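You operate a simulated robot arm through the tools that you are given. There is no shell and no other tool. Be economical: measure what you need, move in short steps, check, and stop when the job is done.

You are at the controls of a simulated two-armed robot. One attempt, no reset.

## Task
The trap jar is full: fit the empty jar and prove the vacuum.
Fine: vent and wait for 1000 mbar before the full jar moves to the cart; lever to VAC, START, STOP once it shows 50 mbar, then vent again. Set down upright: grey trap jar.
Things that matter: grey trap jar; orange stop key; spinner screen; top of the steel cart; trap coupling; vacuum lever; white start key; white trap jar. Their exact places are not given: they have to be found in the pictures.

The check looks at the end state, three seconds after you hand in, the way a careful person would. Anything else that was tipped, shoved, dropped, spilled or broken makes it a failure.

## Robot
Two 7-joint arms with two-finger parallel grippers on one trunk, on a base that drives. Base frame: it is fixed to the floor where the robot stands at the start and does not move with it; the origin is under the middle of the robot, x ahead of it, y to its left, z up. Lengths are in mm, angles in rad, forces in N, time in s.
The left shoulder is at the start at [71, 156, 1055], the right one opposite. Places, roughly: orange stop key [800, 0, 800]; spinner screen [800, 100, 900]; top of the steel cart [600, -1000, 900]; trap coupling [1000, -200, 600]; vacuum lever [800, 0, 700]; white start key [800, 0, 800]. Payload 3.91 kg a hand.
The TCP of each hand is the grasp point between the finger pads, 30 mm short of the fingertips. In the tool frame z runs along the fingers and y along their closing line. The gripper opens to 110 mm. The fingers are 20 mm wide and 10 mm thick; the gripper's body (48 by 112 mm) begins 55 mm behind the TCP.
Orientation is told as [roll, pitch, yaw] about the base's x, y, z axes, in that order, counted from this pose: with the fingers straight down and closing along the base's y, the tool's x points along the base's -x, its y along +y and its z along -z.

## Interface
- The arms move only by the tool send_rows. It takes "left_plan", "right_plan" or both (then of equal length, played together; a hand with none holds still); each is a list of rows, each an object of numbers (a shift or turn left out is 0, a gripper value left out holds the last): "tx", "ty", "tz": the shift along the tool's x, y, z in units of 25 mm (1.0 is 25 mm); "rx", "ry", "rz": the turn, a rotation vector about the tool's x, y, z in units of 6 degrees (1.0 is 6 degrees); "fingers": the finger opening in mm, from 0 to 110. In form: [{"tx": .., "ty": .., "tz": .., "rx": .., "ry": .., "rz": .., "fingers": ..}, ...]. A call has 1 to 12 rows; each row shifts and turns the commanded pose from where the row before left it, along the tool's axes as they then stand. A call with a number of a shift or a turn outside -1 to 1 is refused whole. A row lasts 0.2 s, in which the tool goes at most 50 mm and 0.15 rad; a call with a longer step from one row to the next is refused whole, and so is a gripper value outside its range. A pose out of reach is approached as far as the arm can. The call stops where the force on the tool passes 80 N (or 10 N more than at its start, if that is more) or the arm is blocked; 0.2 s more then pass. The fingers move at their own pace (about 108 mm/s each) and stop on an object; they squeeze with about 35 N. The grip force told is the motor's: it shows also when the fingers shut on nothing. Time passes only in rows, and 0.2 s behind the last, so rows that do not move let the fingers close. The reply holds the time, the measured pose of the TCP, the force on the tool along the base axes, the opening and the grip force, in the units named above and with some noise, with the torque about the TCP (base axes, N m) and any sound that the robot's microphone picked up.
- Cameras (640 x 400 px; columns grow to the right, rows downward): "scene" is now at [131.2, -42.5, 1297.5]; the picture's right is [-0.47, -0.88, 0.00], its down [-0.37, 0.20, -0.91] and it looks along [0.80, -0.42, -0.42] (base axes); focal length 276 px, centre (320, 200). "left" rides on the left gripper at [72, -17, -103] in its tool frame; the picture's right is [0.23, 0.97, 0.00], its down [-0.76, 0.18, -0.62] and it looks along [-0.61, 0.14, 0.78] (tool axes); focal length 222 px, centre (320, 200). "right" rides on the right gripper at [72, 17, -104] in its tool frame; the picture's right is [-0.23, 0.97, 0.00], its down [-0.76, -0.18, -0.62] and it looks along [-0.61, -0.14, 0.78] (tool axes); focal length 222 px, centre (320, 200).
- get_image(camera): a new picture of that camera. The clock stands still meanwhile.
- raise_lower(by): slides the trunk up (or, below 0, down) by that many mm; the arms and the scene camera ride with it, the base frame stays. It gives what a move gives, with no picture.
- drive_base(legs): drives the robot by 1 to 6 legs, each [ahead, left, turn to the left] in mm, mm and rad, along the robot's own axes; the way and the turn of a leg run together, so that a leg with both is an arc; at most 1500 mm and 3.142 rad a leg. The arms and the cameras ride along, it lands a little off, and it stops where it bumps. It gives what a move gives.
- aim_head(pan, tilt): turns the head with the scene camera to pan (to the left, within 1.501 rad either way) and tilt (down, from -0.506 to 1.204), counted from straight ahead of the robot. It gives what a move gives.
- locate(camera, pixels): for up to 12 pixels [column, row] of the newest picture of that camera ("zoom" is the newest enlarged one), the place [x, y, z] in the base frame of the surface seen there, good to about 2 mm. The clock stands still meanwhile.
- zoom(camera, box): a new picture of the part [left, top, right, bottom] of that camera's present view, enlarged. The clock stands still meanwhile.
- job_done(): hands the job in; it is judged then, once.

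Work in short steps. Measure before you move; look again where a grasp or a placing could have gone wrong, and mend it. You have 80 turns and 58 pictures in all, those below and enlarged ones among them. Open the grippers and draw the arms clear of the work before you hand the job in, unless the task says otherwise; then end with one line.

The tools are called by a JSON object that holds its "op" and its "data". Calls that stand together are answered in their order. send_rows: Moves the arms, as the interface text tells. Its arguments: {"type":"object","properties":{"left_plan":{"type":"array","items":{"type":"object","properties":{"tx":{"type":"number"},"ty":{"type":"number"},"tz":{"type":"number"},"rx":{"type":"number"},"ry":{"type":"number"},"rz":{"type":"number"},"fingers":{"type":"number"}}}},"right_plan":{"type":"array","items":{"type":"object","properties":{"tx":{"type":"number"},"ty":{"type":"number"},"tz":{"type":"number"},"rx":{"type":"number"},"ry":{"type":"number"},"rz":{"type":"number"},"fingers":{"type":"number"}}}}},"required":[]} The other tools are called the same way: raise_lower (by) slides the trunk up or down; drive_base (legs) drives the base; aim_head (pan, tilt) turns the head that bears the scene camera; get_image (camera) takes a picture; locate (camera, pixels) gives the place of the surface under pixels of a picture; zoom (camera, box) takes an enlarged picture of a part of a camera's view; job_done () hands the job in.

At the start:

```text
clock: 0.0
left_position: [732.2, 97.7, 1086.5]
left_orientation: [0.002, 0.001, 0.002]
left_force: [0.1, -0.2, -0.2]
left_torque: [-0.01, 0.0, 0.0]
left_grip_width: 109.9
left_gripper_force: 0.1
right_position: [620.7, -430.8, 1156.4]
right_orientation: [0.001, 0.001, 0.0]
right_force: [-0.1, -0.3, -0.1]
right_torque: [-0.01, 0.02, 0.01]
right_grip_width: 109.9
right_gripper_force: 0.0
trunk travel left (down, up): [-500.0, 440.0]
robot x, y, heading: [-1.0, 1.3, 0.002]
head pan, tilt: [-0.487, 0.435]
```

scene: 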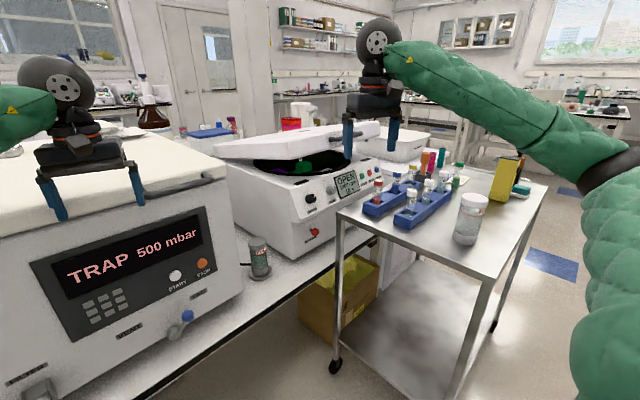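
right: 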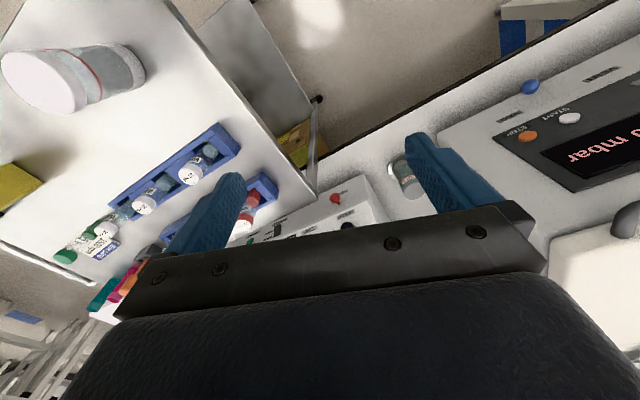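
left: 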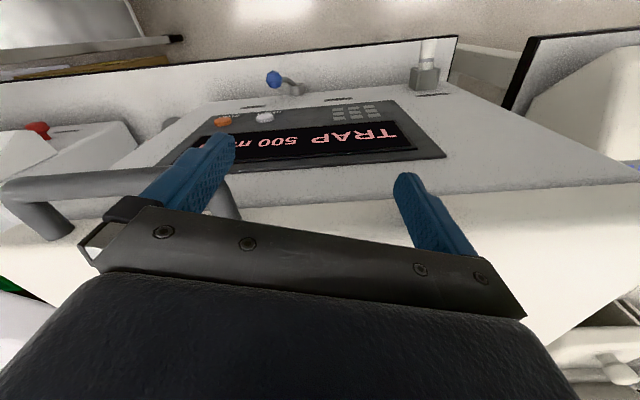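

The display (130,255) reads TRAP 500 mbar; the lever's blue knob is near (187,316), a jar is near (258,258) and another on the cart near (470,218). I zoom in on the panel and the jars.

{"op": "zoom", "data": {"camera": "scene", "box": [0, 200, 290, 400]}}

{"op": "zoom", "data": {"camera": "scene", "box": [340, 130, 560, 268]}}

{"op": "locate", "data": {"camera": "scene", "pixels": [[176, 275], [203, 264], [187, 316], [258, 240], [258, 268], [262, 285], [473, 198], [468, 240], [130, 255], [35, 390], [230, 300], [500, 230]]}}

```text
2.00 times, centred on (145, 300) of scene
```

zoom: 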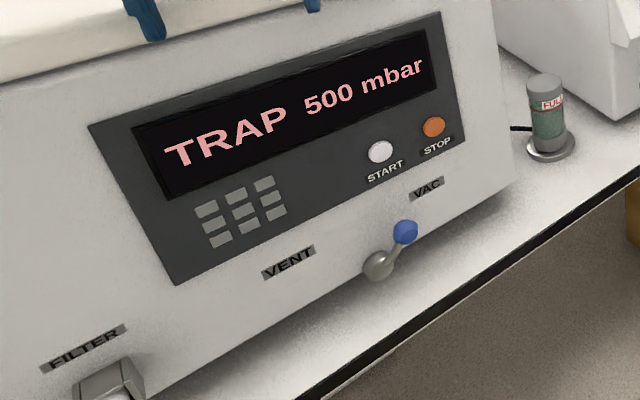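

```text
2.90 times, centred on (450, 199) of scene
```

zoom: 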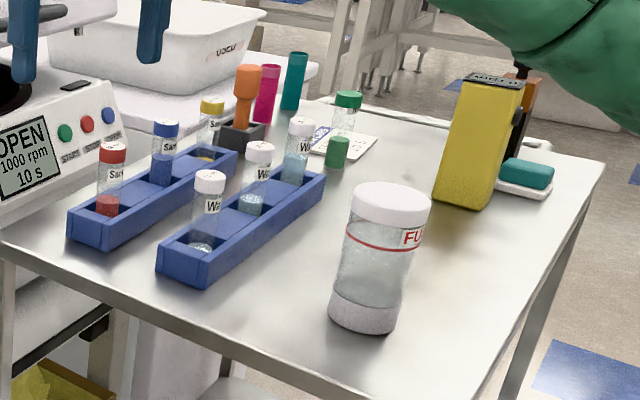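

```text
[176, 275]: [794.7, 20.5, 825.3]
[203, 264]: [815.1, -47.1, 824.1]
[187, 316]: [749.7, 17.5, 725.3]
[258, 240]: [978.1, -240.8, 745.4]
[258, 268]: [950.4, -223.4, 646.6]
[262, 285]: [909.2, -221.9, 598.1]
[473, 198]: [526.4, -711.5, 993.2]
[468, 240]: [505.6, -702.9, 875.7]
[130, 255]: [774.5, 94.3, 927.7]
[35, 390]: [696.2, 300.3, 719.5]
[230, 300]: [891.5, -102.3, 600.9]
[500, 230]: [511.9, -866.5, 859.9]
```

The front is near vertical, yawed about 0.29 rad; the lever is on the VAC side now. I take a closer view of keys and lever for exact places.

{"op": "zoom", "data": {"camera": "scene", "box": [110, 245, 230, 345]}}

```text
4.00 times, centred on (170, 295) of scene
```

zoom: 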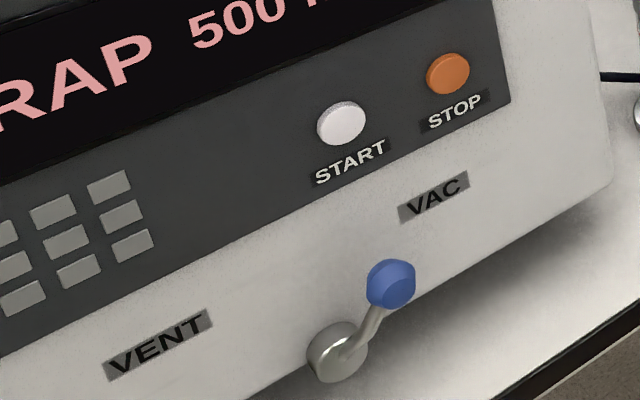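

{"op": "locate", "data": {"camera": "zoom", "pixels": [[342, 122], [448, 72], [390, 284], [335, 350], [365, 325], [300, 150], [410, 100], [240, 260], [500, 200], [150, 350], [435, 195], [460, 280]]}}

```text
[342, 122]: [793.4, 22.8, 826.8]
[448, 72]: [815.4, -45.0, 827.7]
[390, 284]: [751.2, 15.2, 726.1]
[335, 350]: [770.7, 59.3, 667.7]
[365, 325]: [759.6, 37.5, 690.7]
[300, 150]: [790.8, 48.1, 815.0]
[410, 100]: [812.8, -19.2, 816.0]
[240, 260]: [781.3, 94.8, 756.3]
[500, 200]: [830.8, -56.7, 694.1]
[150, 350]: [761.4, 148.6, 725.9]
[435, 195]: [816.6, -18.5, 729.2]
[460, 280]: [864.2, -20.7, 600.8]
```

Panel is vertical, inward normal ≈(0.95,0.31), lever ball ≈(755,15,726), hub ≈(771,59,668). I draw the left hand back and start pitching it to point forward, fingers shut.

{"op": "send_rows", "data": {"left_plan": [{"tx": 1, "fingers": 0}, {"tx": 1}, {"tx": 1}, {"tx": 1}, {"tx": 1}, {"tx": 1}, {"tx": 1}, {"ry": -1}, {"ry": -1}, {"ry": -1}, {"ry": -1}, {"ry": -1}]}}

{"op": "send_rows", "data": {"left_plan": [{"ry": -1}, {"ry": -1}, {"ry": -1}, {"ry": -1}, {"ry": -1}, {"ry": -1}, {"ry": -1}, {"ry": -1}, {"ry": -1}, {"ry": -1}, {"rx": -1}, {"rx": -1}]}}

```text
clock: 2.6
left_position: [557.4, 97.8, 1086.7]
left_orientation: [0.0, -0.525, -0.003]
left_force: [-0.9, 0.6, -0.1]
left_torque: [-0.01, 0.01, 0.01]
left_grip_width: 0.4
left_gripper_force: 35.2
right_position: [620.1, -431.7, 1155.7]
right_orientation: [0.0, -0.001, 0.002]
right_force: [0.6, -0.1, -0.9]
right_torque: [0.01, 0.01, 0.03]
right_grip_width: 109.9
right_gripper_force: 0.0
trunk travel left (down, up): [-500.0, 440.0]
robot x, y, heading: [-0.9, 3.2, 0.0]
head pan, tilt: [-0.487, 0.435]
```

```text
clock: 5.2
left_position: [616.4, 72.5, 1102.9]
left_orientation: [0.383, -1.569, -0.17]
left_force: [0.8, 0.3, -0.5]
left_torque: [0.02, -0.03, 0.0]
left_grip_width: 0.0
left_gripper_force: 35.3
left hand out of reach, approached as far as the arm can: row 4, 5, 6, 7, 8, 9, 10
right_position: [623.7, -431.1, 1153.1]
right_orientation: [0.0, 0.004, 0.002]
right_force: [0.5, -0.6, -0.6]
right_torque: [0.0, 0.05, 0.01]
right_grip_width: 109.9
right_gripper_force: 0.1
trunk travel left (down, up): [-500.0, 440.0]
robot x, y, heading: [0.5, -2.8, 0.0]
head pan, tilt: [-0.487, 0.435]
```

The horizontal pose is tight this close and high; I move it down and forward to where it has room, staying short of the panel face (x≈780).

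{"op": "send_rows", "data": {"left_plan": [{"tx": 1, "tz": 0.4, "ty": -0.2}, {"tx": 1, "tz": 0.4, "ty": -0.2}, {"tx": 1, "tz": 0.4, "ty": -0.2}, {"tx": 1, "tz": 0.4, "ty": -0.2}, {"tx": 1, "tz": 0.2, "ty": -0.2}, {"tx": 1, "tz": 0.2, "ty": -0.2}, {"tx": 1, "ty": -0.2}, {"tx": 1, "ty": -0.2}, {"tx": 1, "ty": -0.2}, {"tx": 1, "ty": -0.2}]}}

```text
clock: 7.4
left_position: [674.4, 34.5, 852.2]
left_orientation: [1.053, -1.571, -0.844]
left_force: [0.6, 0.1, -0.8]
left_torque: [-0.03, -0.03, -0.02]
left_grip_width: 0.0
left_gripper_force: 34.5
right_position: [620.7, -432.0, 1154.4]
right_orientation: [-0.001, 0.001, -0.001]
right_force: [0.1, 0.3, -0.5]
right_torque: [0.03, -0.01, 0.02]
right_grip_width: 110.1
right_gripper_force: 0.1
trunk travel left (down, up): [-500.0, 440.0]
robot x, y, heading: [-1.8, 2.7, 0.0]
head pan, tilt: [-0.487, 0.435]
```

Hand is horizontal, yaw ≈0.21. I lower to z≈722 and shift right so the closed fingers end up to the right of the ball, still ~70 mm back, then check by camera.

{"op": "send_rows", "data": {"left_plan": [{"tx": 0.867, "ty": -0.463}, {"tx": 0.867, "ty": -0.463}, {"tx": 0.867, "ty": -0.463}, {"tx": 0.867, "ty": -0.463}, {"tx": 0.867, "ty": -0.463}, {"tx": 0.867, "ty": -0.463}, {}]}}

{"op": "get_image", "data": {"camera": "left"}}

{"op": "get_image", "data": {"camera": "scene"}}

```text
clock: 9.0
left_position: [687.1, -34.3, 724.6]
left_orientation: [-2.187, -1.571, 2.395]
left_force: [-0.6, 0.6, -0.9]
left_torque: [0.0, 0.01, 0.02]
left_grip_width: 0.0
left_gripper_force: 35.1
right_position: [620.8, -430.8, 1156.2]
right_orientation: [0.0, 0.001, 0.0]
right_force: [-0.8, -0.3, -0.3]
right_torque: [-0.03, -0.02, -0.01]
right_grip_width: 109.9
right_gripper_force: 0.0
trunk travel left (down, up): [-500.0, 440.0]
robot x, y, heading: [1.1, -0.9, -0.0]
head pan, tilt: [-0.487, 0.435]
```

```text
51 pictures are left
```

left: 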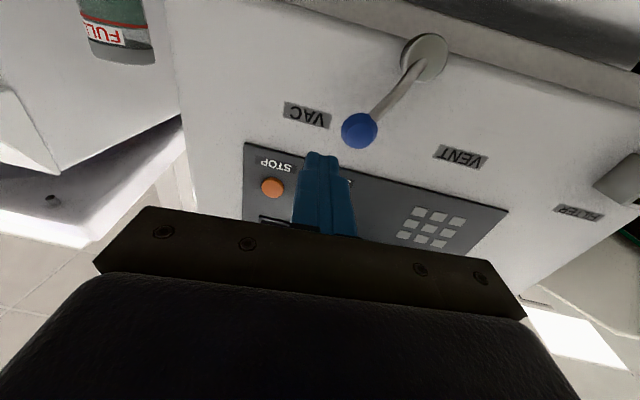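

```text
50 pictures are left
```

scene: 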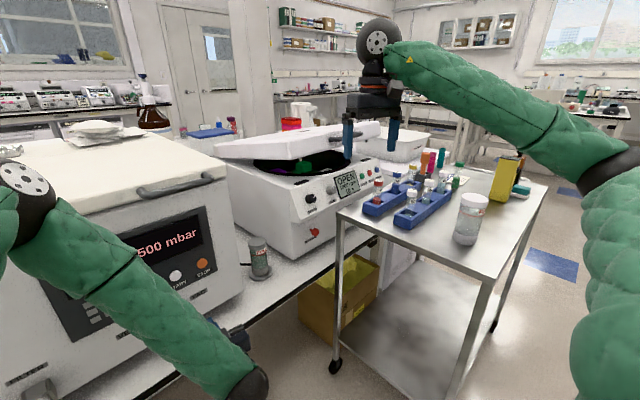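

The left camera sees the ball at (360,130), hub (425,55), VENT label (460,156). I measure them from this side.

{"op": "locate", "data": {"camera": "left", "pixels": [[360, 130], [345, 130], [375, 130], [360, 116], [425, 55], [462, 156], [307, 116], [390, 100], [322, 158], [120, 40]]}}

```text
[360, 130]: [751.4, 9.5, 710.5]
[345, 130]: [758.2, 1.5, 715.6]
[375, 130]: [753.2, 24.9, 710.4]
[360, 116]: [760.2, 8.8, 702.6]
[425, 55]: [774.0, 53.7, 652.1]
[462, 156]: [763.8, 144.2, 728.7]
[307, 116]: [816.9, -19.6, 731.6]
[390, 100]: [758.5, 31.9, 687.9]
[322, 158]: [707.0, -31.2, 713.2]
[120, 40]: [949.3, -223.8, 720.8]
```

Ball centre ≈(761,14,718); labels symmetric about the hub so VENT is about 70 mm to the left of it. I go in right of the ball and sweep it left ~82 mm.

{"op": "send_rows", "data": {"left_plan": [{"tz": 0.92}, {"tz": 0.92}, {"tz": 0.92}, {}, {"ty": 0.55, "tz": -0.06}, {"ty": 0.55, "tz": -0.06}, {"ty": 0.55, "tz": -0.06}, {"ty": 0.55, "tz": -0.06}, {"ty": 0.55, "tz": -0.06}, {"ty": 0.55, "tz": -0.06}, {}]}}

{"op": "get_image", "data": {"camera": "left"}}

```text
clock: 11.4
left_position: [724.7, 30.2, 741.3]
left_orientation: [0.081, -1.567, 0.135]
left_force: [-0.1, 0.5, 0.1]
left_torque: [-0.02, 0.04, -0.03]
left_grip_width: 0.1
left_gripper_force: 34.9
left hand out of reach, approached as far as the arm can: row 8, 9, 10
right_position: [621.4, -432.0, 1155.8]
right_orientation: [0.0, 0.0, 0.0]
right_force: [0.6, -0.5, -0.7]
right_torque: [0.0, -0.03, 0.0]
right_grip_width: 109.8
right_gripper_force: 0.0
trunk travel left (down, up): [-500.0, 440.0]
robot x, y, heading: [0.4, 1.3, 0.003]
head pan, tilt: [-0.487, 0.435]
```

```text
49 pictures are left
```

left: 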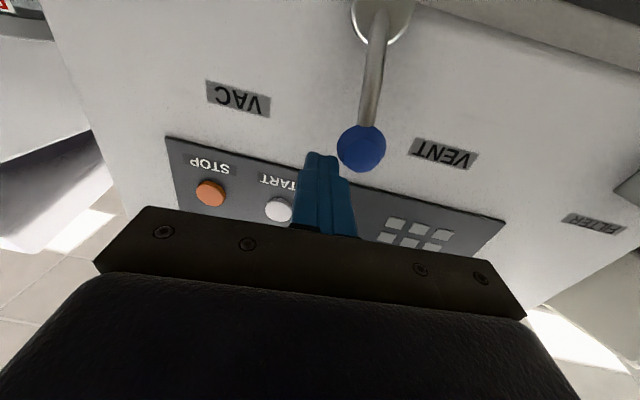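

The lever stands upright now, but the arm ran out of reach in the horizontal pose. I back off and tilt the fingers 30° down for more room.

{"op": "send_rows", "data": {"left_plan": [{"tz": -1}, {"tz": -1}, {"ry": 1}, {"ry": 1}, {"ry": 1}, {"ry": 1}, {"ry": 1}, {}]}}

```text
clock: 13.2
left_position: [675.7, 17.9, 740.7]
left_orientation: [0.002, -1.046, 0.207]
left_force: [-0.1, -0.9, -0.4]
left_torque: [-0.01, -0.02, -0.01]
left_grip_width: 0.3
left_gripper_force: 35.2
right_position: [620.8, -431.7, 1155.8]
right_orientation: [0.001, 0.0, 0.001]
right_force: [0.2, -1.0, -0.6]
right_torque: [0.03, -0.01, -0.01]
right_grip_width: 110.1
right_gripper_force: 0.1
trunk travel left (down, up): [-500.0, 440.0]
robot x, y, heading: [3.3, -0.2, -0.002]
head pan, tilt: [-0.487, 0.435]
```

Now the hand is free at pitch −60°. I go in just right of the upright ball (≈749,48,728) and sweep a further ~48 mm left.

{"op": "send_rows", "data": {"left_plan": [{"tx": -0.6, "ty": -0.32}, {"tx": -0.57, "ty": -0.32}, {"tz": 0.78}, {"tz": 0.78}, {"tz": 0.77}, {}, {"ty": 0.48, "tz": -0.045, "tx": 0.025}, {"ty": 0.48, "tz": -0.045, "tx": 0.025}, {"ty": 0.48, "tz": -0.045, "tx": 0.025}, {"ty": 0.48, "tz": -0.045, "tx": 0.025}, {}]}}

{"op": "get_image", "data": {"camera": "left"}}

```text
clock: 15.6
left_position: [728.3, 55.8, 736.2]
left_orientation: [-0.001, -1.048, 0.204]
left_force: [19.5, -44.9, -9.7]
left_torque: [-1.06, -0.25, -1.0]
left_grip_width: 0.0
left_gripper_force: 34.5
right_position: [621.3, -435.3, 1154.6]
right_orientation: [0.0, 0.001, -0.002]
right_force: [-0.3, 0.6, -0.1]
right_torque: [-0.02, -0.02, -0.04]
right_grip_width: 110.1
right_gripper_force: 0.0
trunk travel left (down, up): [-500.0, 440.0]
robot x, y, heading: [1.6, -0.2, -0.001]
head pan, tilt: [-0.487, 0.435]
```

```text
48 pictures are left
```

left: 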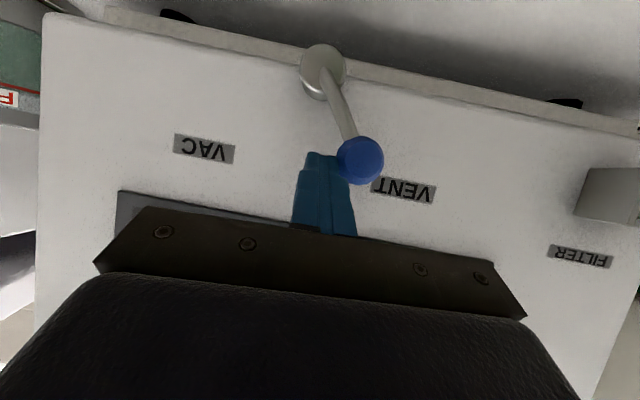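

The lever leans toward VENT and the 45 N resistance shows its stop. I back off and check the display.

{"op": "send_rows", "data": {"left_plan": [{"ty": -0.5}, {"ty": -0.3, "tz": -1}, {"tz": -1}, {"tz": -1}, {"tz": -1}, {}]}}

{"op": "get_image", "data": {"camera": "scene"}}

{"op": "get_image", "data": {"camera": "left"}}

```text
clock: 17.0
left_position: [644.8, 25.9, 788.4]
left_orientation: [-0.001, -1.045, 0.21]
left_force: [-0.2, 0.5, 0.4]
left_torque: [0.01, 0.01, -0.01]
left_grip_width: 0.1
left_gripper_force: 35.1
right_position: [620.8, -432.3, 1155.3]
right_orientation: [0.0, 0.0, 0.0]
right_force: [-0.1, 0.1, 0.1]
right_torque: [0.01, 0.02, 0.0]
right_grip_width: 110.2
right_gripper_force: 0.1
trunk travel left (down, up): [-500.0, 440.0]
robot x, y, heading: [-1.6, 3.3, -0.002]
head pan, tilt: [-0.487, 0.435]
```

```text
47 pictures are left
```

scene: 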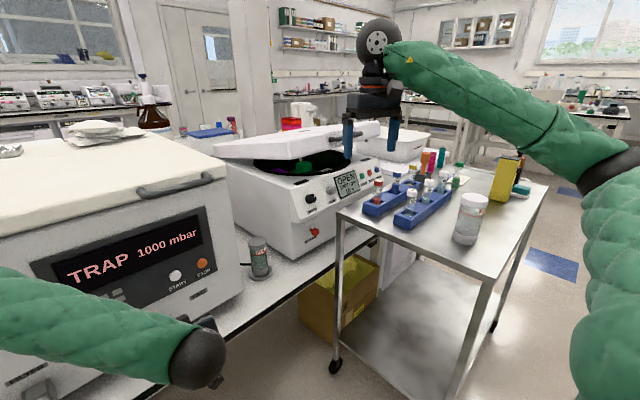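

```text
46 pictures are left
```

left: 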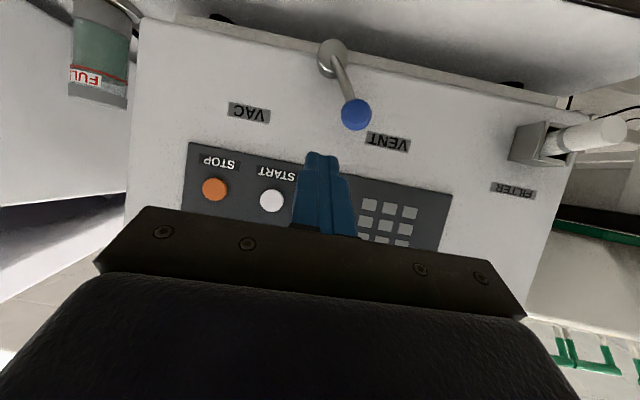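

Display reads 1000 mbar. Now I examine the grey jar in its coupling at (258,258) and the white jar for grasp geometry.

{"op": "zoom", "data": {"camera": "scene", "box": [220, 220, 300, 290]}}

{"op": "locate", "data": {"camera": "zoom", "pixels": [[300, 140], [255, 150], [350, 150], [300, 160], [310, 230], [265, 300], [380, 300], [320, 330], [325, 435], [330, 500], [240, 480], [430, 470]]}}

```text
5.71 times, centred on (260, 255) of scene
```

zoom: 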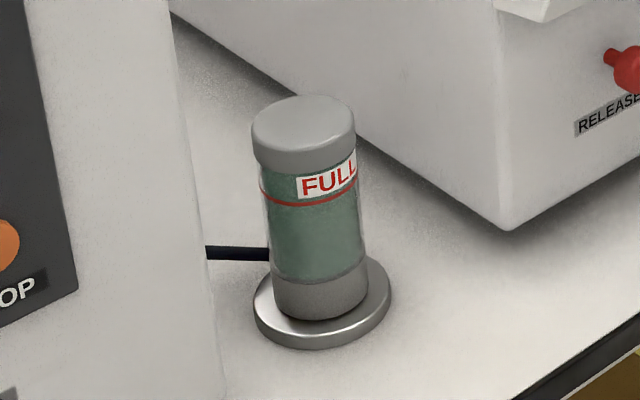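

```text
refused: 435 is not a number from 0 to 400
```

{"op": "locate", "data": {"camera": "zoom", "pixels": [[303, 112], [260, 125], [348, 120], [300, 160], [280, 100], [320, 225], [320, 300], [268, 310], [370, 300], [310, 340], [388, 290], [505, 225]]}}

{"op": "zoom", "data": {"camera": "scene", "box": [430, 180, 510, 250]}}

{"op": "locate", "data": {"camera": "zoom", "pixels": [[345, 125], [260, 120], [440, 130], [350, 85], [300, 230], [290, 340], [210, 330], [370, 350], [290, 370], [120, 380], [500, 300], [360, 165]]}}

```text
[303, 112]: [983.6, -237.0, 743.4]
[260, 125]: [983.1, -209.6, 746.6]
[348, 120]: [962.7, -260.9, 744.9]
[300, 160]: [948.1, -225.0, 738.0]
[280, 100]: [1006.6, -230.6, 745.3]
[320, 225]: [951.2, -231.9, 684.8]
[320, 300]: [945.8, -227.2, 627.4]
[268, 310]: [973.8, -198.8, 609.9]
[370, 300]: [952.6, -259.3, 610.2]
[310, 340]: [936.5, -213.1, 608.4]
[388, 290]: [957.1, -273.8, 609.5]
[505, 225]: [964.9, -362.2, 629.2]
```

```text
5.71 times, centred on (470, 215) of scene
```

zoom: 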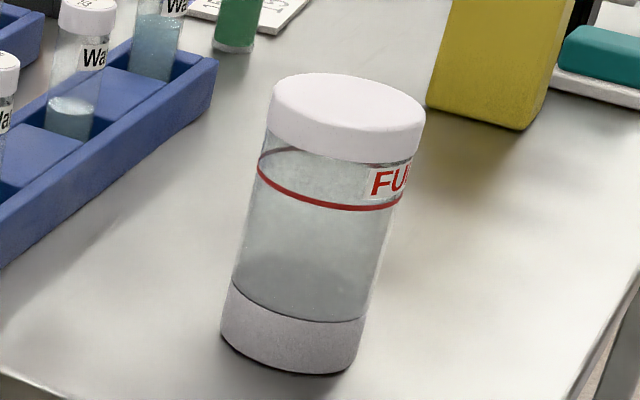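

```text
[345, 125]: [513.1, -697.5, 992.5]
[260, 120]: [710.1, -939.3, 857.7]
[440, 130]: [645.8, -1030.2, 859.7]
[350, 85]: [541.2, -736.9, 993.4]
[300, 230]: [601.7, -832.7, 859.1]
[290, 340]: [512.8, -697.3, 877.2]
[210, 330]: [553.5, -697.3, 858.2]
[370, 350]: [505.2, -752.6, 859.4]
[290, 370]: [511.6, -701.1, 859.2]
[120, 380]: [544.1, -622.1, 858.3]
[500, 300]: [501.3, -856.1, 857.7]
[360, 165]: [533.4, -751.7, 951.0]
```

Grey jar: axis ≈(977,-234), z 611–745, ⌀≈60; white jar: axis ≈(528,-723), z 858–993. I measure obstacles: spinner lid/body corner, racks, cart edges, bench edge.

{"op": "locate", "data": {"camera": "scene", "pixels": [[218, 150], [300, 156], [355, 138], [232, 180], [300, 205], [230, 215], [410, 225], [340, 212], [485, 278], [500, 185], [260, 318], [180, 185]]}}

```text
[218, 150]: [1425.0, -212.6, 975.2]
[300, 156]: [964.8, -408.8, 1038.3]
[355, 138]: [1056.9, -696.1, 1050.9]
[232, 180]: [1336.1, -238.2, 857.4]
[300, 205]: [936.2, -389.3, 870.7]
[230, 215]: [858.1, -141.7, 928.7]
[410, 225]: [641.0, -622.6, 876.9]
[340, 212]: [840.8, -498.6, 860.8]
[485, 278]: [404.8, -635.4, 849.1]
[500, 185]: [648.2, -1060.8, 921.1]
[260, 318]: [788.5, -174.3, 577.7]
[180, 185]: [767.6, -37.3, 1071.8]
```

The gap around the grey jar (device side y≈-103, spinner side y≈-358) suits a top grasp. I retract the left hand and turn it down, then drive 120 mm ahead so the right arm reaches both jars.

{"op": "send_rows", "data": {"left_plan": [{"tz": -1}, {"tz": -1}, {"tz": -1, "ry": 1}, {"tz": -0.5, "ry": 1}, {"ry": 1}, {"ry": 1}, {"ry": 1}, {"ry": 1}, {"ry": 1}, {"ry": 1}, {"ry": 1}, {"ry": 1}]}}

{"op": "drive_base", "data": {"legs": [[120, 0, 0]]}}

```text
clock: 19.6
left_position: [574.0, 9.3, 831.9]
left_orientation: [0.0, 0.002, 0.21]
left_force: [0.5, 0.2, -0.1]
left_torque: [-0.01, -0.02, 0.0]
left_grip_width: 0.1
left_gripper_force: 34.8
right_position: [621.4, -432.0, 1155.3]
right_orientation: [0.0, -0.001, 0.0]
right_force: [0.2, 0.0, 0.3]
right_torque: [-0.01, 0.02, -0.01]
right_grip_width: 109.7
right_gripper_force: 0.0
trunk travel left (down, up): [-500.0, 440.0]
robot x, y, heading: [-0.2, 0.7, -0.002]
head pan, tilt: [-0.487, 0.435]
```

```text
clock: 20.7
left_position: [635.7, 10.3, 835.3]
left_orientation: [0.004, -0.003, 0.207]
left_force: [-0.7, 0.8, -0.5]
left_torque: [0.04, 0.02, 0.01]
left_grip_width: 0.1
left_gripper_force: 34.8
right_position: [692.0, -430.4, 1158.9]
right_orientation: [0.004, -0.007, 0.01]
right_force: [0.5, 0.7, 0.1]
right_torque: [0.01, -0.03, 0.0]
right_grip_width: 110.0
right_gripper_force: 0.1
trunk travel left (down, up): [-500.0, 440.0]
robot x, y, heading: [79.7, -3.0, 0.011]
head pan, tilt: [-0.487, 0.435]
stopped in leg 1: the robot was blocked; the commanded pose is now the measured one
```

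The base bumped (the bench) after 80 mm; I back off a little, which is still within reach. Then the right hand goes to (800,-250,1100), in front of the gap.

{"op": "drive_base", "data": {"legs": [[-8, 0, 0]]}}

{"op": "send_rows", "data": {"right_plan": [{"tx": -0.56, "ty": 0.9, "tz": 0.3}, {"tx": -0.56, "ty": 0.9, "tz": 0.3}, {"tx": -0.56, "ty": 0.9, "tz": 0.3}, {"tx": -0.56, "ty": 0.9, "tz": 0.3}, {"tx": -0.56, "ty": 0.9, "tz": 0.3}, {"tx": -0.56, "ty": 0.9, "tz": 0.3}, {"tx": -0.56, "ty": 0.9, "tz": 0.3}, {"tx": -0.56, "ty": 0.9, "tz": 0.3}]}}

{"op": "send_rows", "data": {"right_plan": [{"tz": 1}, {"tz": 1}, {"tz": 1}, {"tz": 1}, {"tz": 1}, {"tz": 1}, {"tz": 1}, {"tz": 1}, {"tz": 1}, {"tz": 0.8}]}}

{"op": "get_image", "data": {"camera": "scene"}}

```text
clock: 21.4
left_position: [635.6, 10.6, 832.4]
left_orientation: [0.004, -0.001, 0.206]
left_force: [-0.3, 0.8, 0.8]
left_torque: [-0.03, -0.03, 0.03]
left_grip_width: 0.3
left_gripper_force: 34.8
right_position: [689.7, -429.8, 1156.6]
right_orientation: [0.0, -0.002, 0.01]
right_force: [0.7, -0.3, -0.3]
right_torque: [0.01, 0.01, -0.01]
right_grip_width: 110.1
right_gripper_force: 0.0
trunk travel left (down, up): [-500.0, 440.0]
robot x, y, heading: [72.1, -3.2, 0.007]
head pan, tilt: [-0.487, 0.435]
```

```text
clock: 23.2
left_position: [637.0, 10.8, 832.8]
left_orientation: [0.004, -0.001, 0.206]
left_force: [0.3, 0.2, -0.4]
left_torque: [0.02, 0.04, -0.05]
left_grip_width: 0.0
left_gripper_force: 34.7
right_position: [801.3, -248.0, 1096.8]
right_orientation: [0.001, -0.003, 0.007]
right_force: [-0.4, 0.2, 0.1]
right_torque: [0.01, -0.04, -0.01]
right_grip_width: 110.1
right_gripper_force: 0.1
trunk travel left (down, up): [-500.0, 440.0]
robot x, y, heading: [68.5, -1.3, 0.008]
head pan, tilt: [-0.487, 0.435]
```

```text
clock: 25.4
left_position: [634.5, 11.4, 831.9]
left_orientation: [0.002, -0.001, 0.206]
left_force: [-0.6, -1.2, -0.4]
left_torque: [0.0, 0.01, 0.0]
left_grip_width: 0.0
left_gripper_force: 35.1
right_position: [802.0, -249.3, 853.3]
right_orientation: [0.003, -0.002, 0.01]
right_force: [0.2, 0.4, 0.9]
right_torque: [0.0, 0.01, -0.01]
right_grip_width: 110.1
right_gripper_force: 0.1
trunk travel left (down, up): [-500.0, 440.0]
robot x, y, heading: [72.0, -0.6, 0.012]
head pan, tilt: [-0.487, 0.435]
```

```text
43 pictures are left
```

scene: 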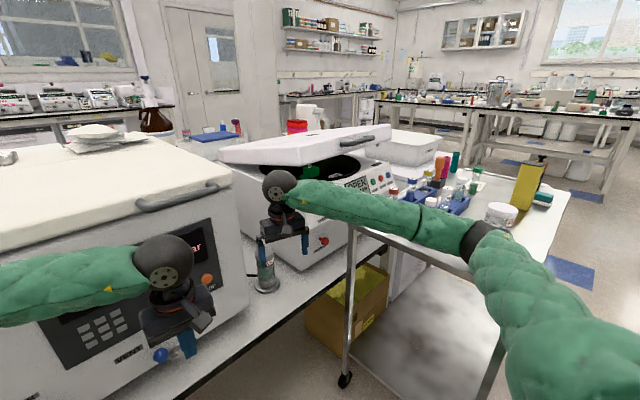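

The right elbow hangs near the cart in this view; I check its clearance to the cart and white jar.

{"op": "locate", "data": {"camera": "scene", "pixels": [[470, 225], [475, 260], [420, 235], [500, 265], [500, 215], [540, 320], [350, 215], [350, 245], [270, 255], [262, 245]]}}

```text
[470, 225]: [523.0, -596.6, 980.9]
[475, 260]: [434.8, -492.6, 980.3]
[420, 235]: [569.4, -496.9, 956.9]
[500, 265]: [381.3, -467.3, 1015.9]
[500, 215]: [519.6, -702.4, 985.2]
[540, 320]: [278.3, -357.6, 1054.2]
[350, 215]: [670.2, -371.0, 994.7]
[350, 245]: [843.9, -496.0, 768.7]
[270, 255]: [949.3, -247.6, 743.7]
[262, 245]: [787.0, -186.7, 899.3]
```

Elbow clears the cart and jar by ~90 mm and will straighten as I extend. I move forward over the grey jar at z≈853.

{"op": "send_rows", "data": {"right_plan": [{"tx": -1, "ty": -0.1}, {"tx": -1, "ty": 0.0}, {"tx": -1, "ty": 0.1}, {"tx": -1, "ty": 0.1}, {"tx": -1, "ty": 0.1}, {"tx": -1, "ty": 0.1}, {"tx": -1, "ty": 0.1}, {}]}}

{"op": "get_image", "data": {"camera": "right"}}

```text
clock: 27.2
left_position: [634.9, 12.1, 831.8]
left_orientation: [0.003, -0.001, 0.206]
left_force: [0.0, -0.3, -0.2]
left_torque: [0.01, -0.02, 0.02]
left_grip_width: 0.0
left_gripper_force: 34.9
right_position: [977.5, -235.4, 853.2]
right_orientation: [0.003, -0.001, 0.011]
right_force: [0.2, 0.7, 0.4]
right_torque: [0.04, 0.0, 0.02]
right_grip_width: 110.0
right_gripper_force: 0.0
trunk travel left (down, up): [-500.0, 440.0]
robot x, y, heading: [69.4, 0.1, 0.009]
head pan, tilt: [-0.487, 0.435]
```

```text
42 pictures are left
```

right: 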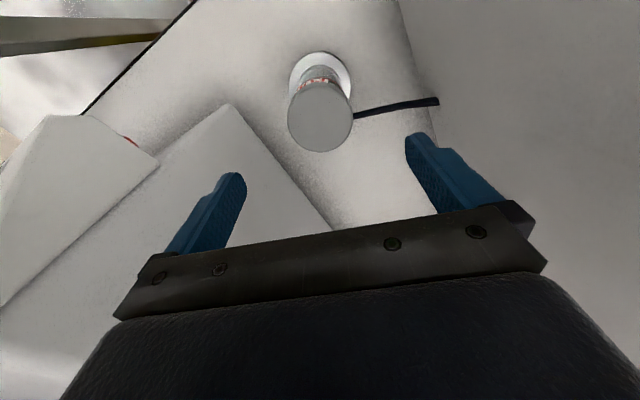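

Jar cap visible at (320,117). I measure its rim from this close view.

{"op": "locate", "data": {"camera": "right", "pixels": [[320, 117], [291, 117], [350, 117], [320, 86], [320, 149], [300, 95], [340, 140]]}}

```text
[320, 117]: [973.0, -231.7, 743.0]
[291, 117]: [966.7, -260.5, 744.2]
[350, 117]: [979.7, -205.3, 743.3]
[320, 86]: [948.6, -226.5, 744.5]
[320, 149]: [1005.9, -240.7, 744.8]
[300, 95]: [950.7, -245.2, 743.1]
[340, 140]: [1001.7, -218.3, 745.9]
```

Jar centre ≈(976.5,-233), so I am within 3 mm. I descend to z≈705 and close.

{"op": "send_rows", "data": {"right_plan": [{"tz": 1, "ty": 0.1}, {"tz": 1}, {"tz": 1}, {"tz": 1}, {"tz": 1}, {"tz": 0.9}, {}, {"fingers": 40}, {}, {}]}}

{"op": "get_image", "data": {"camera": "right"}}

```text
clock: 29.4
left_position: [634.6, 13.9, 831.1]
left_orientation: [0.0, 0.003, 0.204]
left_force: [-0.1, -0.6, -0.7]
left_torque: [0.02, -0.01, 0.01]
left_grip_width: 0.1
left_gripper_force: 34.8
right_position: [974.6, -231.8, 702.9]
right_orientation: [-0.002, 0.0, 0.009]
right_force: [0.2, -7.4, -0.9]
right_torque: [-0.59, 0.01, -0.04]
right_grip_width: 59.8
right_gripper_force: 35.0
trunk travel left (down, up): [-500.0, 440.0]
robot x, y, heading: [71.3, -1.8, 0.011]
head pan, tilt: [-0.487, 0.435]
```

```text
41 pictures are left
```

right: 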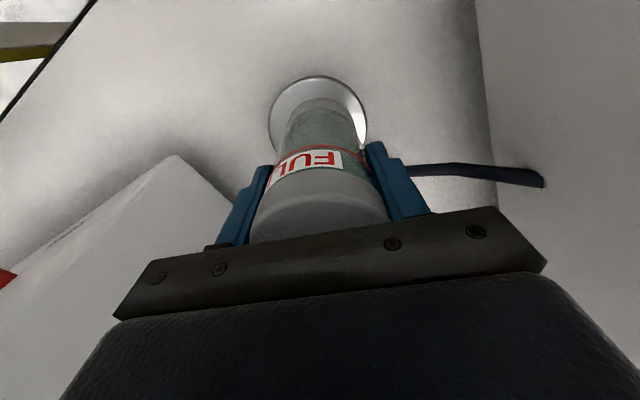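

The fingers hold the jar at 59.8 mm. I lift gently first, then check.

{"op": "send_rows", "data": {"right_plan": [{"tz": -0.2}, {"tz": -0.4}, {"tz": -0.6}, {"tz": -0.8}, {}]}}

{"op": "get_image", "data": {"camera": "right"}}

```text
clock: 30.6
left_position: [635.2, 13.2, 832.9]
left_orientation: [0.0, 0.002, 0.207]
left_force: [-0.2, 0.0, -0.5]
left_torque: [0.04, 0.01, -0.01]
left_grip_width: 0.0
left_gripper_force: 34.5
right_position: [976.8, -232.3, 757.1]
right_orientation: [-0.002, -0.004, 0.01]
right_force: [-0.6, -0.4, -3.3]
right_torque: [0.02, 0.03, 0.01]
right_grip_width: 59.5
right_gripper_force: 35.2
trunk travel left (down, up): [-500.0, 440.0]
robot x, y, heading: [71.8, -6.3, 0.009]
head pan, tilt: [-0.487, 0.435]
```

```text
40 pictures are left
```

right: 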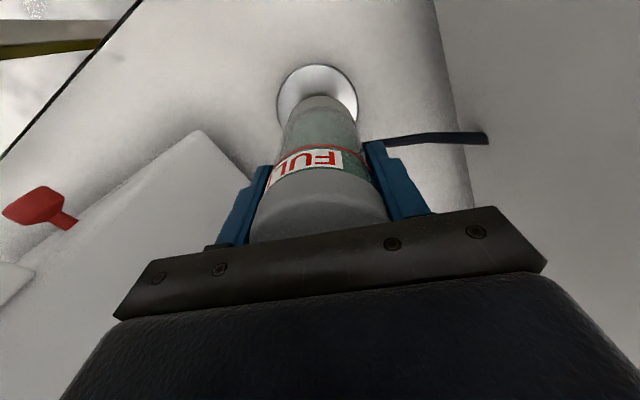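

Lifted cleanly, coupling visible below. I raise further, pull back to x≈800, then rise to z≈1150.

{"op": "send_rows", "data": {"right_plan": [{"tz": -1}, {"tz": -1}, {"tz": -1}, {"tz": -1}, {"tz": -0.6}, {"tx": 1, "ty": -0.1}, {"tx": 1, "ty": -0.1}, {"tx": 1, "ty": -0.1}, {"tx": 1, "ty": -0.1}, {"tx": 1, "ty": -0.1}, {"tx": 1, "ty": -0.1}, {"tx": 1, "ty": -0.1}]}}

{"op": "send_rows", "data": {"right_plan": [{"tz": -1}, {"tz": -1}, {"tz": -1}, {"tz": -1}, {"tz": -1}, {"tz": -1}, {"tz": -1}, {"tz": -1}, {"tz": -1}, {"tz": -1}, {"tz": -1}, {"tz": -0.5}]}}

{"op": "get_image", "data": {"camera": "scene"}}

```text
clock: 33.2
left_position: [634.6, 13.7, 832.5]
left_orientation: [0.0, 0.001, 0.209]
left_force: [-0.3, 0.0, -0.4]
left_torque: [-0.01, 0.0, 0.0]
left_grip_width: 0.1
left_gripper_force: 35.3
right_position: [801.8, -251.1, 868.9]
right_orientation: [0.0, -0.003, 0.009]
right_force: [-0.1, -0.3, -3.5]
right_torque: [-0.04, 0.02, 0.04]
right_grip_width: 59.8
right_gripper_force: 34.9
trunk travel left (down, up): [-500.0, 440.0]
robot x, y, heading: [69.0, 0.4, 0.004]
head pan, tilt: [-0.487, 0.435]
```

```text
clock: 35.9
left_position: [632.9, 12.9, 832.2]
left_orientation: [0.001, 0.0, 0.205]
left_force: [0.0, 0.1, -0.4]
left_torque: [0.01, 0.02, 0.01]
left_grip_width: 0.0
left_gripper_force: 35.2
right_position: [799.3, -249.9, 1157.0]
right_orientation: [0.0, -0.003, 0.008]
right_force: [0.4, 0.0, -3.5]
right_torque: [0.0, 0.02, 0.01]
right_grip_width: 59.6
right_gripper_force: 34.8
trunk travel left (down, up): [-500.0, 440.0]
robot x, y, heading: [69.0, 1.1, 0.002]
head pan, tilt: [-0.487, 0.435]
```

```text
39 pictures are left
```

scene: 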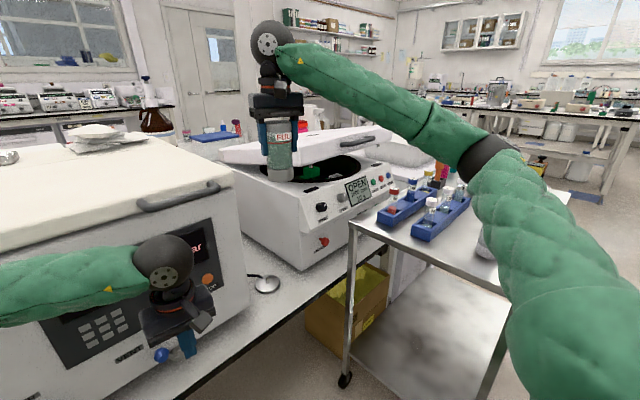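

Coupling is now empty; jar held upright. I carry it right at z≈1157 toward the free cart area near (590,-840), half the way first.

{"op": "send_rows", "data": {"right_plan": [{"tx": 0.354, "ty": -0.98}, {"tx": 0.354, "ty": -0.98}, {"tx": 0.354, "ty": -0.98}, {"tx": 0.354, "ty": -0.98}, {"tx": 0.354, "ty": -0.98}, {"tx": 0.354, "ty": -0.98}, {"tx": 0.354, "ty": -0.98}, {"tx": 0.354, "ty": -0.98}, {"tx": 0.354, "ty": -0.98}, {"tx": 0.354, "ty": -0.98}, {"tx": 0.354, "ty": -0.98}, {"tx": 0.354, "ty": -0.98}]}}

{"op": "aim_head", "data": {"pan": -0.9, "tilt": 0.5}}

{"op": "get_image", "data": {"camera": "scene"}}

```text
clock: 38.5
left_position: [632.8, 11.7, 831.8]
left_orientation: [0.002, 0.001, 0.207]
left_force: [-0.1, 0.2, -0.9]
left_torque: [-0.02, 0.05, 0.01]
left_grip_width: 0.1
left_gripper_force: 35.0
right_position: [697.9, -546.9, 1157.5]
right_orientation: [0.001, -0.003, 0.009]
right_force: [-0.3, -0.1, -3.8]
right_torque: [-0.03, 0.02, 0.01]
right_grip_width: 59.9
right_gripper_force: 34.5
trunk travel left (down, up): [-500.0, 440.0]
robot x, y, heading: [72.0, 1.0, 0.006]
head pan, tilt: [-0.487, 0.435]
```

```text
clock: 39.3
left_position: [634.0, 12.2, 831.2]
left_orientation: [0.001, 0.001, 0.206]
left_force: [-0.1, -0.4, 0.0]
left_torque: [0.01, -0.01, 0.03]
left_grip_width: 0.3
left_gripper_force: 34.5
right_position: [697.2, -547.7, 1156.9]
right_orientation: [0.003, -0.003, 0.008]
right_force: [-0.3, -1.2, -3.8]
right_torque: [0.03, 0.0, 0.02]
right_grip_width: 59.9
right_gripper_force: 35.1
trunk travel left (down, up): [-500.0, 440.0]
robot x, y, heading: [70.1, -2.0, 0.008]
head pan, tilt: [-0.901, 0.499]
```

```text
38 pictures are left
```

scene: 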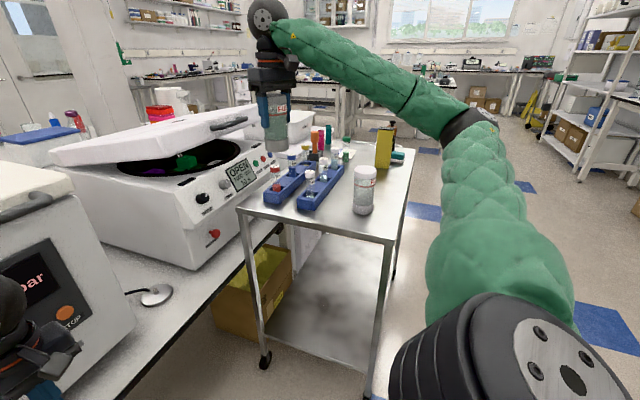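

White jar at (364,190) and free surface to its right. I measure the cart's right edge and the objects around the intended spot.

{"op": "locate", "data": {"camera": "scene", "pixels": [[385, 236], [405, 195], [418, 160], [385, 190], [392, 178], [380, 168], [383, 160], [364, 168], [366, 212], [345, 190], [372, 150]]}}

```text
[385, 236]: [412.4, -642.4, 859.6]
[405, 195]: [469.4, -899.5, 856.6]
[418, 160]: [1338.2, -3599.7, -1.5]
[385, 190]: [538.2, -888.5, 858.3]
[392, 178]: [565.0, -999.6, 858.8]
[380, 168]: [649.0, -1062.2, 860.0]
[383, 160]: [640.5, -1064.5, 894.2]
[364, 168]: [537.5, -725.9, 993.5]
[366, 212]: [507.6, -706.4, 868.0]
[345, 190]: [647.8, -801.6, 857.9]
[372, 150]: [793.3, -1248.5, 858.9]
```

Spot (590,-840) is free with all neighbours >100 mm away. I carry on to above it.

{"op": "send_rows", "data": {"right_plan": [{"tx": 0.36, "ty": -0.975}, {"tx": 0.36, "ty": -0.975}, {"tx": 0.36, "ty": -0.975}, {"tx": 0.36, "ty": -0.975}, {"tx": 0.36, "ty": -0.975}, {"tx": 0.36, "ty": -0.975}, {"tx": 0.36, "ty": -0.975}, {"tx": 0.36, "ty": -0.975}, {"tx": 0.36, "ty": -0.975}, {"tx": 0.36, "ty": -0.975}, {"tx": 0.36, "ty": -0.975}, {"tx": 0.36, "ty": -0.975}]}}

{"op": "get_image", "data": {"camera": "right"}}

```text
clock: 41.9
left_position: [633.3, 11.9, 832.8]
left_orientation: [0.002, 0.0, 0.205]
left_force: [0.0, -0.5, -0.1]
left_torque: [0.0, 0.0, 0.01]
left_grip_width: 0.0
left_gripper_force: 35.5
right_position: [637.0, -755.1, 1154.5]
right_orientation: [0.0, -0.003, 0.005]
right_force: [-0.2, -0.3, -2.7]
right_torque: [-0.01, 0.01, -0.01]
right_grip_width: 59.7
right_gripper_force: 34.6
right hand out of reach, approached as far as the arm can: row 8, 9, 10, 11, 12
trunk travel left (down, up): [-500.0, 440.0]
robot x, y, heading: [72.5, -1.3, 0.008]
head pan, tilt: [-0.901, 0.499]
```

```text
37 pictures are left
```

right: 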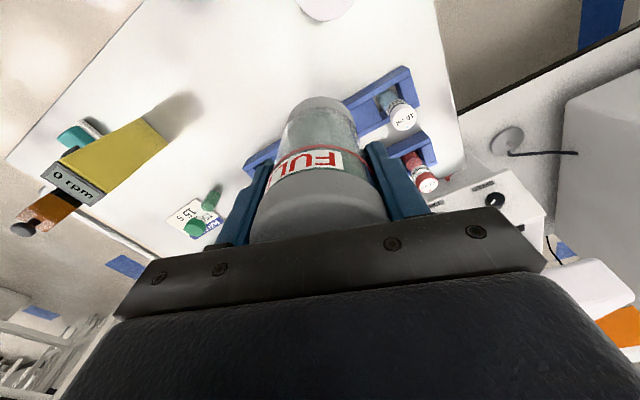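

The arm is out of reach that high. I raise the trunk 200 mm so the shoulder is level with the work, then continue while lowering the hand back.

{"op": "raise_lower", "data": {"by": 200}}

{"op": "send_rows", "data": {"right_plan": [{"tz": 1}, {"tz": 1}, {"tz": 1}, {"tz": 1}, {"tz": 1}, {"tz": 1}, {"tz": 1}, {"tx": 0.47, "ty": -0.85}, {"tx": 0.47, "ty": -0.85}, {"tx": 0.47, "ty": -0.85}, {"tx": 0.47, "ty": -0.85}, {}]}}

```text
clock: 44.1
left_position: [639.2, 11.8, 1029.5]
left_orientation: [0.003, 0.004, 0.206]
left_force: [0.1, -0.7, 0.3]
left_torque: [0.01, -0.02, -0.01]
left_grip_width: 0.0
left_gripper_force: 34.4
right_position: [641.3, -755.2, 1351.3]
right_orientation: [0.001, 0.002, 0.003]
right_force: [0.4, 0.2, -3.1]
right_torque: [0.04, 0.0, -0.01]
right_grip_width: 59.7
right_gripper_force: 34.8
trunk travel left (down, up): [-700.0, 240.0]
robot x, y, heading: [72.6, -4.3, 0.007]
head pan, tilt: [-0.901, 0.499]
```

```text
clock: 46.7
left_position: [637.9, 13.8, 1029.9]
left_orientation: [0.003, 0.006, 0.207]
left_force: [-0.2, 0.0, 0.0]
left_torque: [-0.04, 0.01, 0.03]
left_grip_width: 0.0
left_gripper_force: 34.6
right_position: [602.5, -758.6, 1179.2]
right_orientation: [-0.003, 0.002, -0.002]
right_force: [0.7, 0.1, -3.4]
right_torque: [0.0, 0.03, 0.0]
right_grip_width: 59.5
right_gripper_force: 35.1
right hand out of reach, approached as far as the arm can: row 8, 9, 10, 11
trunk travel left (down, up): [-700.0, 240.0]
robot x, y, heading: [71.8, 2.1, 0.009]
head pan, tilt: [-0.901, 0.499]
```

Still refused, likely a joint limit from keeping yaw 0 at this bearing. I turn the tool −0.63 rad in yaw (round jar, no matter) and then try again.

{"op": "send_rows", "data": {"right_plan": [{"rz": 1}, {"rz": 1}, {"rz": 1}, {"rz": 1}, {"rz": 1}, {"rz": 1}, {}]}}

```text
clock: 48.3
left_position: [638.0, 12.3, 1028.6]
left_orientation: [0.003, 0.005, 0.206]
left_force: [1.0, 0.0, -0.8]
left_torque: [-0.02, 0.01, 0.01]
left_grip_width: 0.0
left_gripper_force: 34.4
right_position: [603.0, -759.6, 1180.1]
right_orientation: [0.0, 0.001, -0.624]
right_force: [-0.9, -0.2, -3.0]
right_torque: [0.0, -0.03, -0.02]
right_grip_width: 59.8
right_gripper_force: 35.4
trunk travel left (down, up): [-700.0, 240.0]
robot x, y, heading: [67.0, 1.0, 0.006]
head pan, tilt: [-0.901, 0.499]
```

Yaw turned fine. I now move (-13,-80) expressed in the turned tool axes.

{"op": "send_rows", "data": {"right_plan": [{"tx": -0.37, "ty": -0.72}, {"tx": -0.37, "ty": -0.72}, {"tx": -0.37, "ty": -0.72}, {"tx": -0.37, "ty": -0.72}, {}]}}

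{"op": "get_image", "data": {"camera": "right"}}

```text
clock: 49.5
left_position: [637.2, 11.8, 1028.5]
left_orientation: [0.003, 0.005, 0.205]
left_force: [-0.4, -1.0, -0.4]
left_torque: [0.0, 0.03, -0.01]
left_grip_width: 0.0
left_gripper_force: 35.5
right_position: [590.9, -841.6, 1180.3]
right_orientation: [-0.001, 0.004, -0.623]
right_force: [0.1, 0.1, -3.7]
right_torque: [0.02, 0.02, -0.05]
right_grip_width: 59.7
right_gripper_force: 34.9
trunk travel left (down, up): [-700.0, 240.0]
robot x, y, heading: [72.3, 1.5, 0.006]
head pan, tilt: [-0.901, 0.499]
```

```text
36 pictures are left
```

right: 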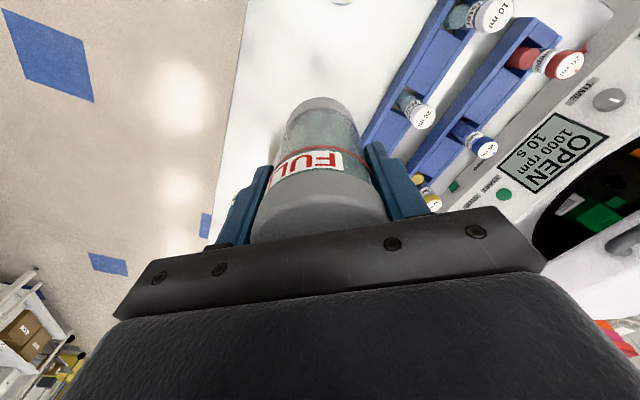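

Positioned over (591,-841). I descend 218 mm to just above the cart, checking with the scene camera.

{"op": "send_rows", "data": {"right_plan": [{"tz": 1}, {"tz": 1}, {"tz": 1}, {"tz": 1}, {"tz": 1}, {"tz": 1}, {"tz": 1}, {"tz": 1}, {"tz": 0.7}, {}]}}

{"op": "get_image", "data": {"camera": "scene"}}

```text
clock: 51.7
left_position: [638.0, 11.7, 1029.6]
left_orientation: [0.002, 0.004, 0.207]
left_force: [-0.3, -1.7, 0.0]
left_torque: [-0.02, 0.02, -0.01]
left_grip_width: 0.0
left_gripper_force: 35.2
right_position: [588.7, -840.3, 961.1]
right_orientation: [0.0, 0.001, -0.624]
right_force: [0.3, 0.1, -3.0]
right_torque: [0.01, -0.02, -0.01]
right_grip_width: 59.9
right_gripper_force: 34.4
trunk travel left (down, up): [-700.0, 240.0]
robot x, y, heading: [70.4, -0.1, 0.009]
head pan, tilt: [-0.901, 0.499]
```

```text
35 pictures are left
```

scene: 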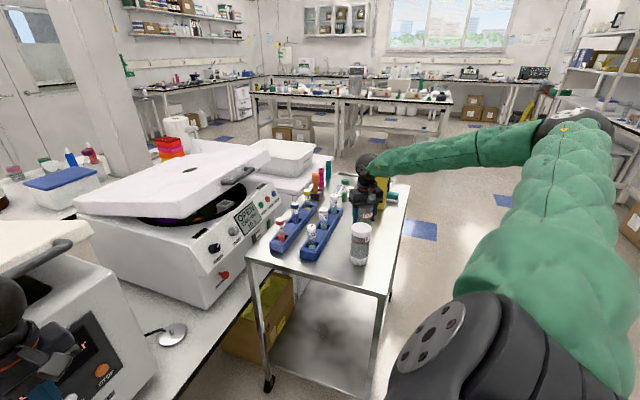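

The jar is just above the free cart surface. I lower in small steps until the weight comes off.

{"op": "send_rows", "data": {"right_plan": [{"tz": 0.2}, {"tz": 0.12}, {}, {}]}}

{"op": "zoom", "data": {"camera": "scene", "box": [330, 150, 430, 250]}}

```text
clock: 52.7
left_position: [637.8, 11.2, 1029.7]
left_orientation: [0.004, 0.006, 0.204]
left_force: [-1.0, -0.3, -0.1]
left_torque: [0.0, -0.01, -0.01]
left_grip_width: 0.0
left_gripper_force: 35.6
right_position: [589.9, -840.3, 953.1]
right_orientation: [0.001, 0.002, -0.623]
right_force: [0.8, 0.2, -2.8]
right_torque: [0.0, 0.0, 0.01]
right_grip_width: 59.6
right_gripper_force: 34.9
trunk travel left (down, up): [-700.0, 240.0]
robot x, y, heading: [69.3, 2.2, 0.009]
head pan, tilt: [-0.901, 0.499]
```

```text
4.00 times, centred on (380, 200) of scene
```

zoom: 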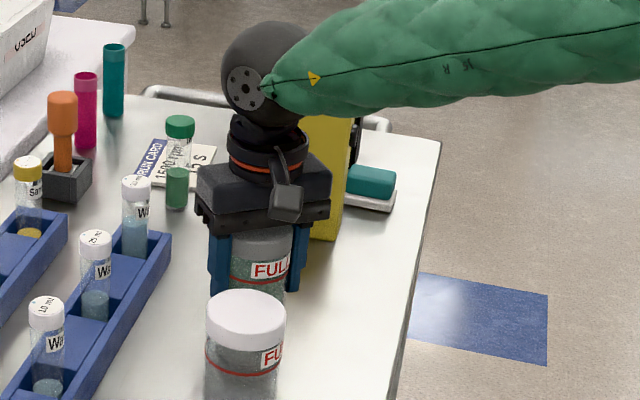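

Still about −2.8 N, so not touching. Two millimetres at a time now.

{"op": "send_rows", "data": {"right_plan": [{"tz": 0.06}, {}, {"tz": 0.06}, {}]}}

```text
clock: 53.7
left_position: [637.9, 12.3, 1030.1]
left_orientation: [0.002, 0.005, 0.206]
left_force: [0.0, 0.2, 0.0]
left_torque: [0.0, -0.02, 0.02]
left_grip_width: 0.0
left_gripper_force: 35.0
right_position: [590.6, -839.7, 951.8]
right_orientation: [-0.001, 0.001, -0.626]
right_force: [0.4, -0.4, 2.8]
right_torque: [-0.14, -0.12, 0.02]
right_grip_width: 59.6
right_gripper_force: 34.5
trunk travel left (down, up): [-700.0, 240.0]
robot x, y, heading: [69.6, -1.3, 0.007]
head pan, tilt: [-0.901, 0.499]
```

Contact (+2.8 N). I open the fingers and rise straight up.

{"op": "send_rows", "data": {"right_plan": [{"fingers": 110}, {}, {}, {"tz": -0.5}, {"tz": -1}, {"tz": -1}, {"tz": -1}, {"tz": -1}, {"tz": -1}, {"tz": -1}, {"tz": -1}]}}

{"op": "get_image", "data": {"camera": "right"}}

```text
clock: 56.1
left_position: [637.7, 12.1, 1030.2]
left_orientation: [0.003, 0.006, 0.207]
left_force: [0.5, 0.3, -0.8]
left_torque: [0.0, 0.02, 0.0]
left_grip_width: 0.0
left_gripper_force: 34.3
right_position: [590.3, -837.8, 1139.7]
right_orientation: [0.0, -0.001, -0.624]
right_force: [-0.5, 0.3, -0.1]
right_torque: [-0.03, 0.01, -0.04]
right_grip_width: 109.8
right_gripper_force: 0.0
trunk travel left (down, up): [-700.0, 240.0]
robot x, y, heading: [70.7, 0.2, 0.004]
head pan, tilt: [-0.901, 0.499]
```

```text
33 pictures are left
```

right: 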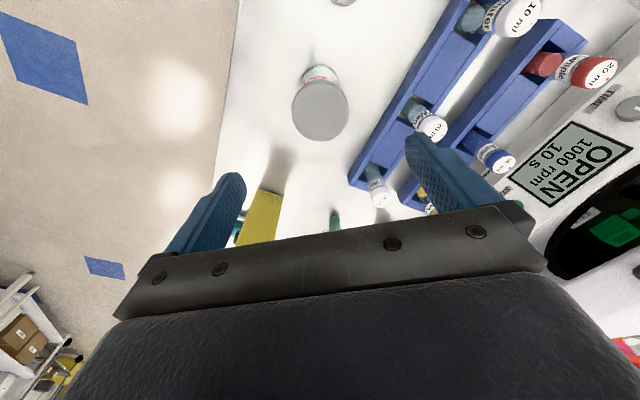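

The grey jar stands upright on the cart. Next I move over the white jar and measure its cap.

{"op": "send_rows", "data": {"right_plan": [{"tx": 0.942, "ty": 0.451}, {"tx": 0.942, "ty": 0.451}, {"tx": 0.942, "ty": 0.451}, {"tx": 0.942, "ty": 0.451}, {"tx": 0.942, "ty": 0.451}, {"tz": 0.8}, {}]}}

{"op": "get_image", "data": {"camera": "right"}}

```text
clock: 57.7
left_position: [637.6, 12.0, 1030.3]
left_orientation: [0.001, 0.004, 0.207]
left_force: [0.4, -0.2, 0.2]
left_torque: [0.0, 0.02, -0.01]
left_grip_width: 0.0
left_gripper_force: 34.8
right_position: [528.7, -724.5, 1120.2]
right_orientation: [0.0, 0.002, -0.626]
right_force: [0.3, -0.7, 0.1]
right_torque: [-0.01, 0.03, 0.01]
right_grip_width: 110.1
right_gripper_force: 0.1
trunk travel left (down, up): [-700.0, 240.0]
robot x, y, heading: [70.4, -0.3, 0.003]
head pan, tilt: [-0.901, 0.499]
```

```text
32 pictures are left
```

right: 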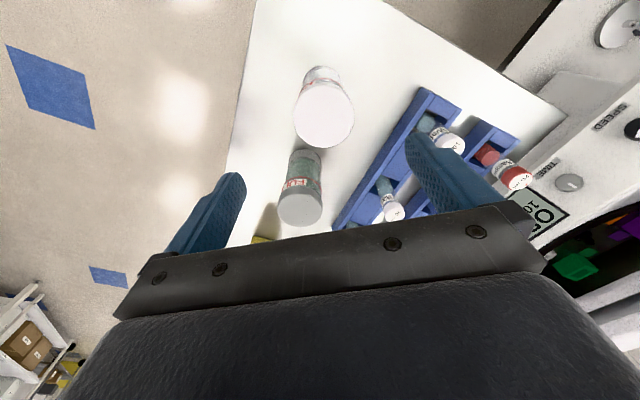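

{"op": "locate", "data": {"camera": "right", "pixels": [[324, 114], [297, 114], [351, 114], [324, 84], [324, 144], [300, 208], [432, 130]]}}

```text
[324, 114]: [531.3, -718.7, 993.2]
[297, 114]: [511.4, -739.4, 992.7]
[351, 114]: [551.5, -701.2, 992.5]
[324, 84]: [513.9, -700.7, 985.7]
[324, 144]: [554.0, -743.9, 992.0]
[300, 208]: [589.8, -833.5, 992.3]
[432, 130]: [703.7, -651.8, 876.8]
```

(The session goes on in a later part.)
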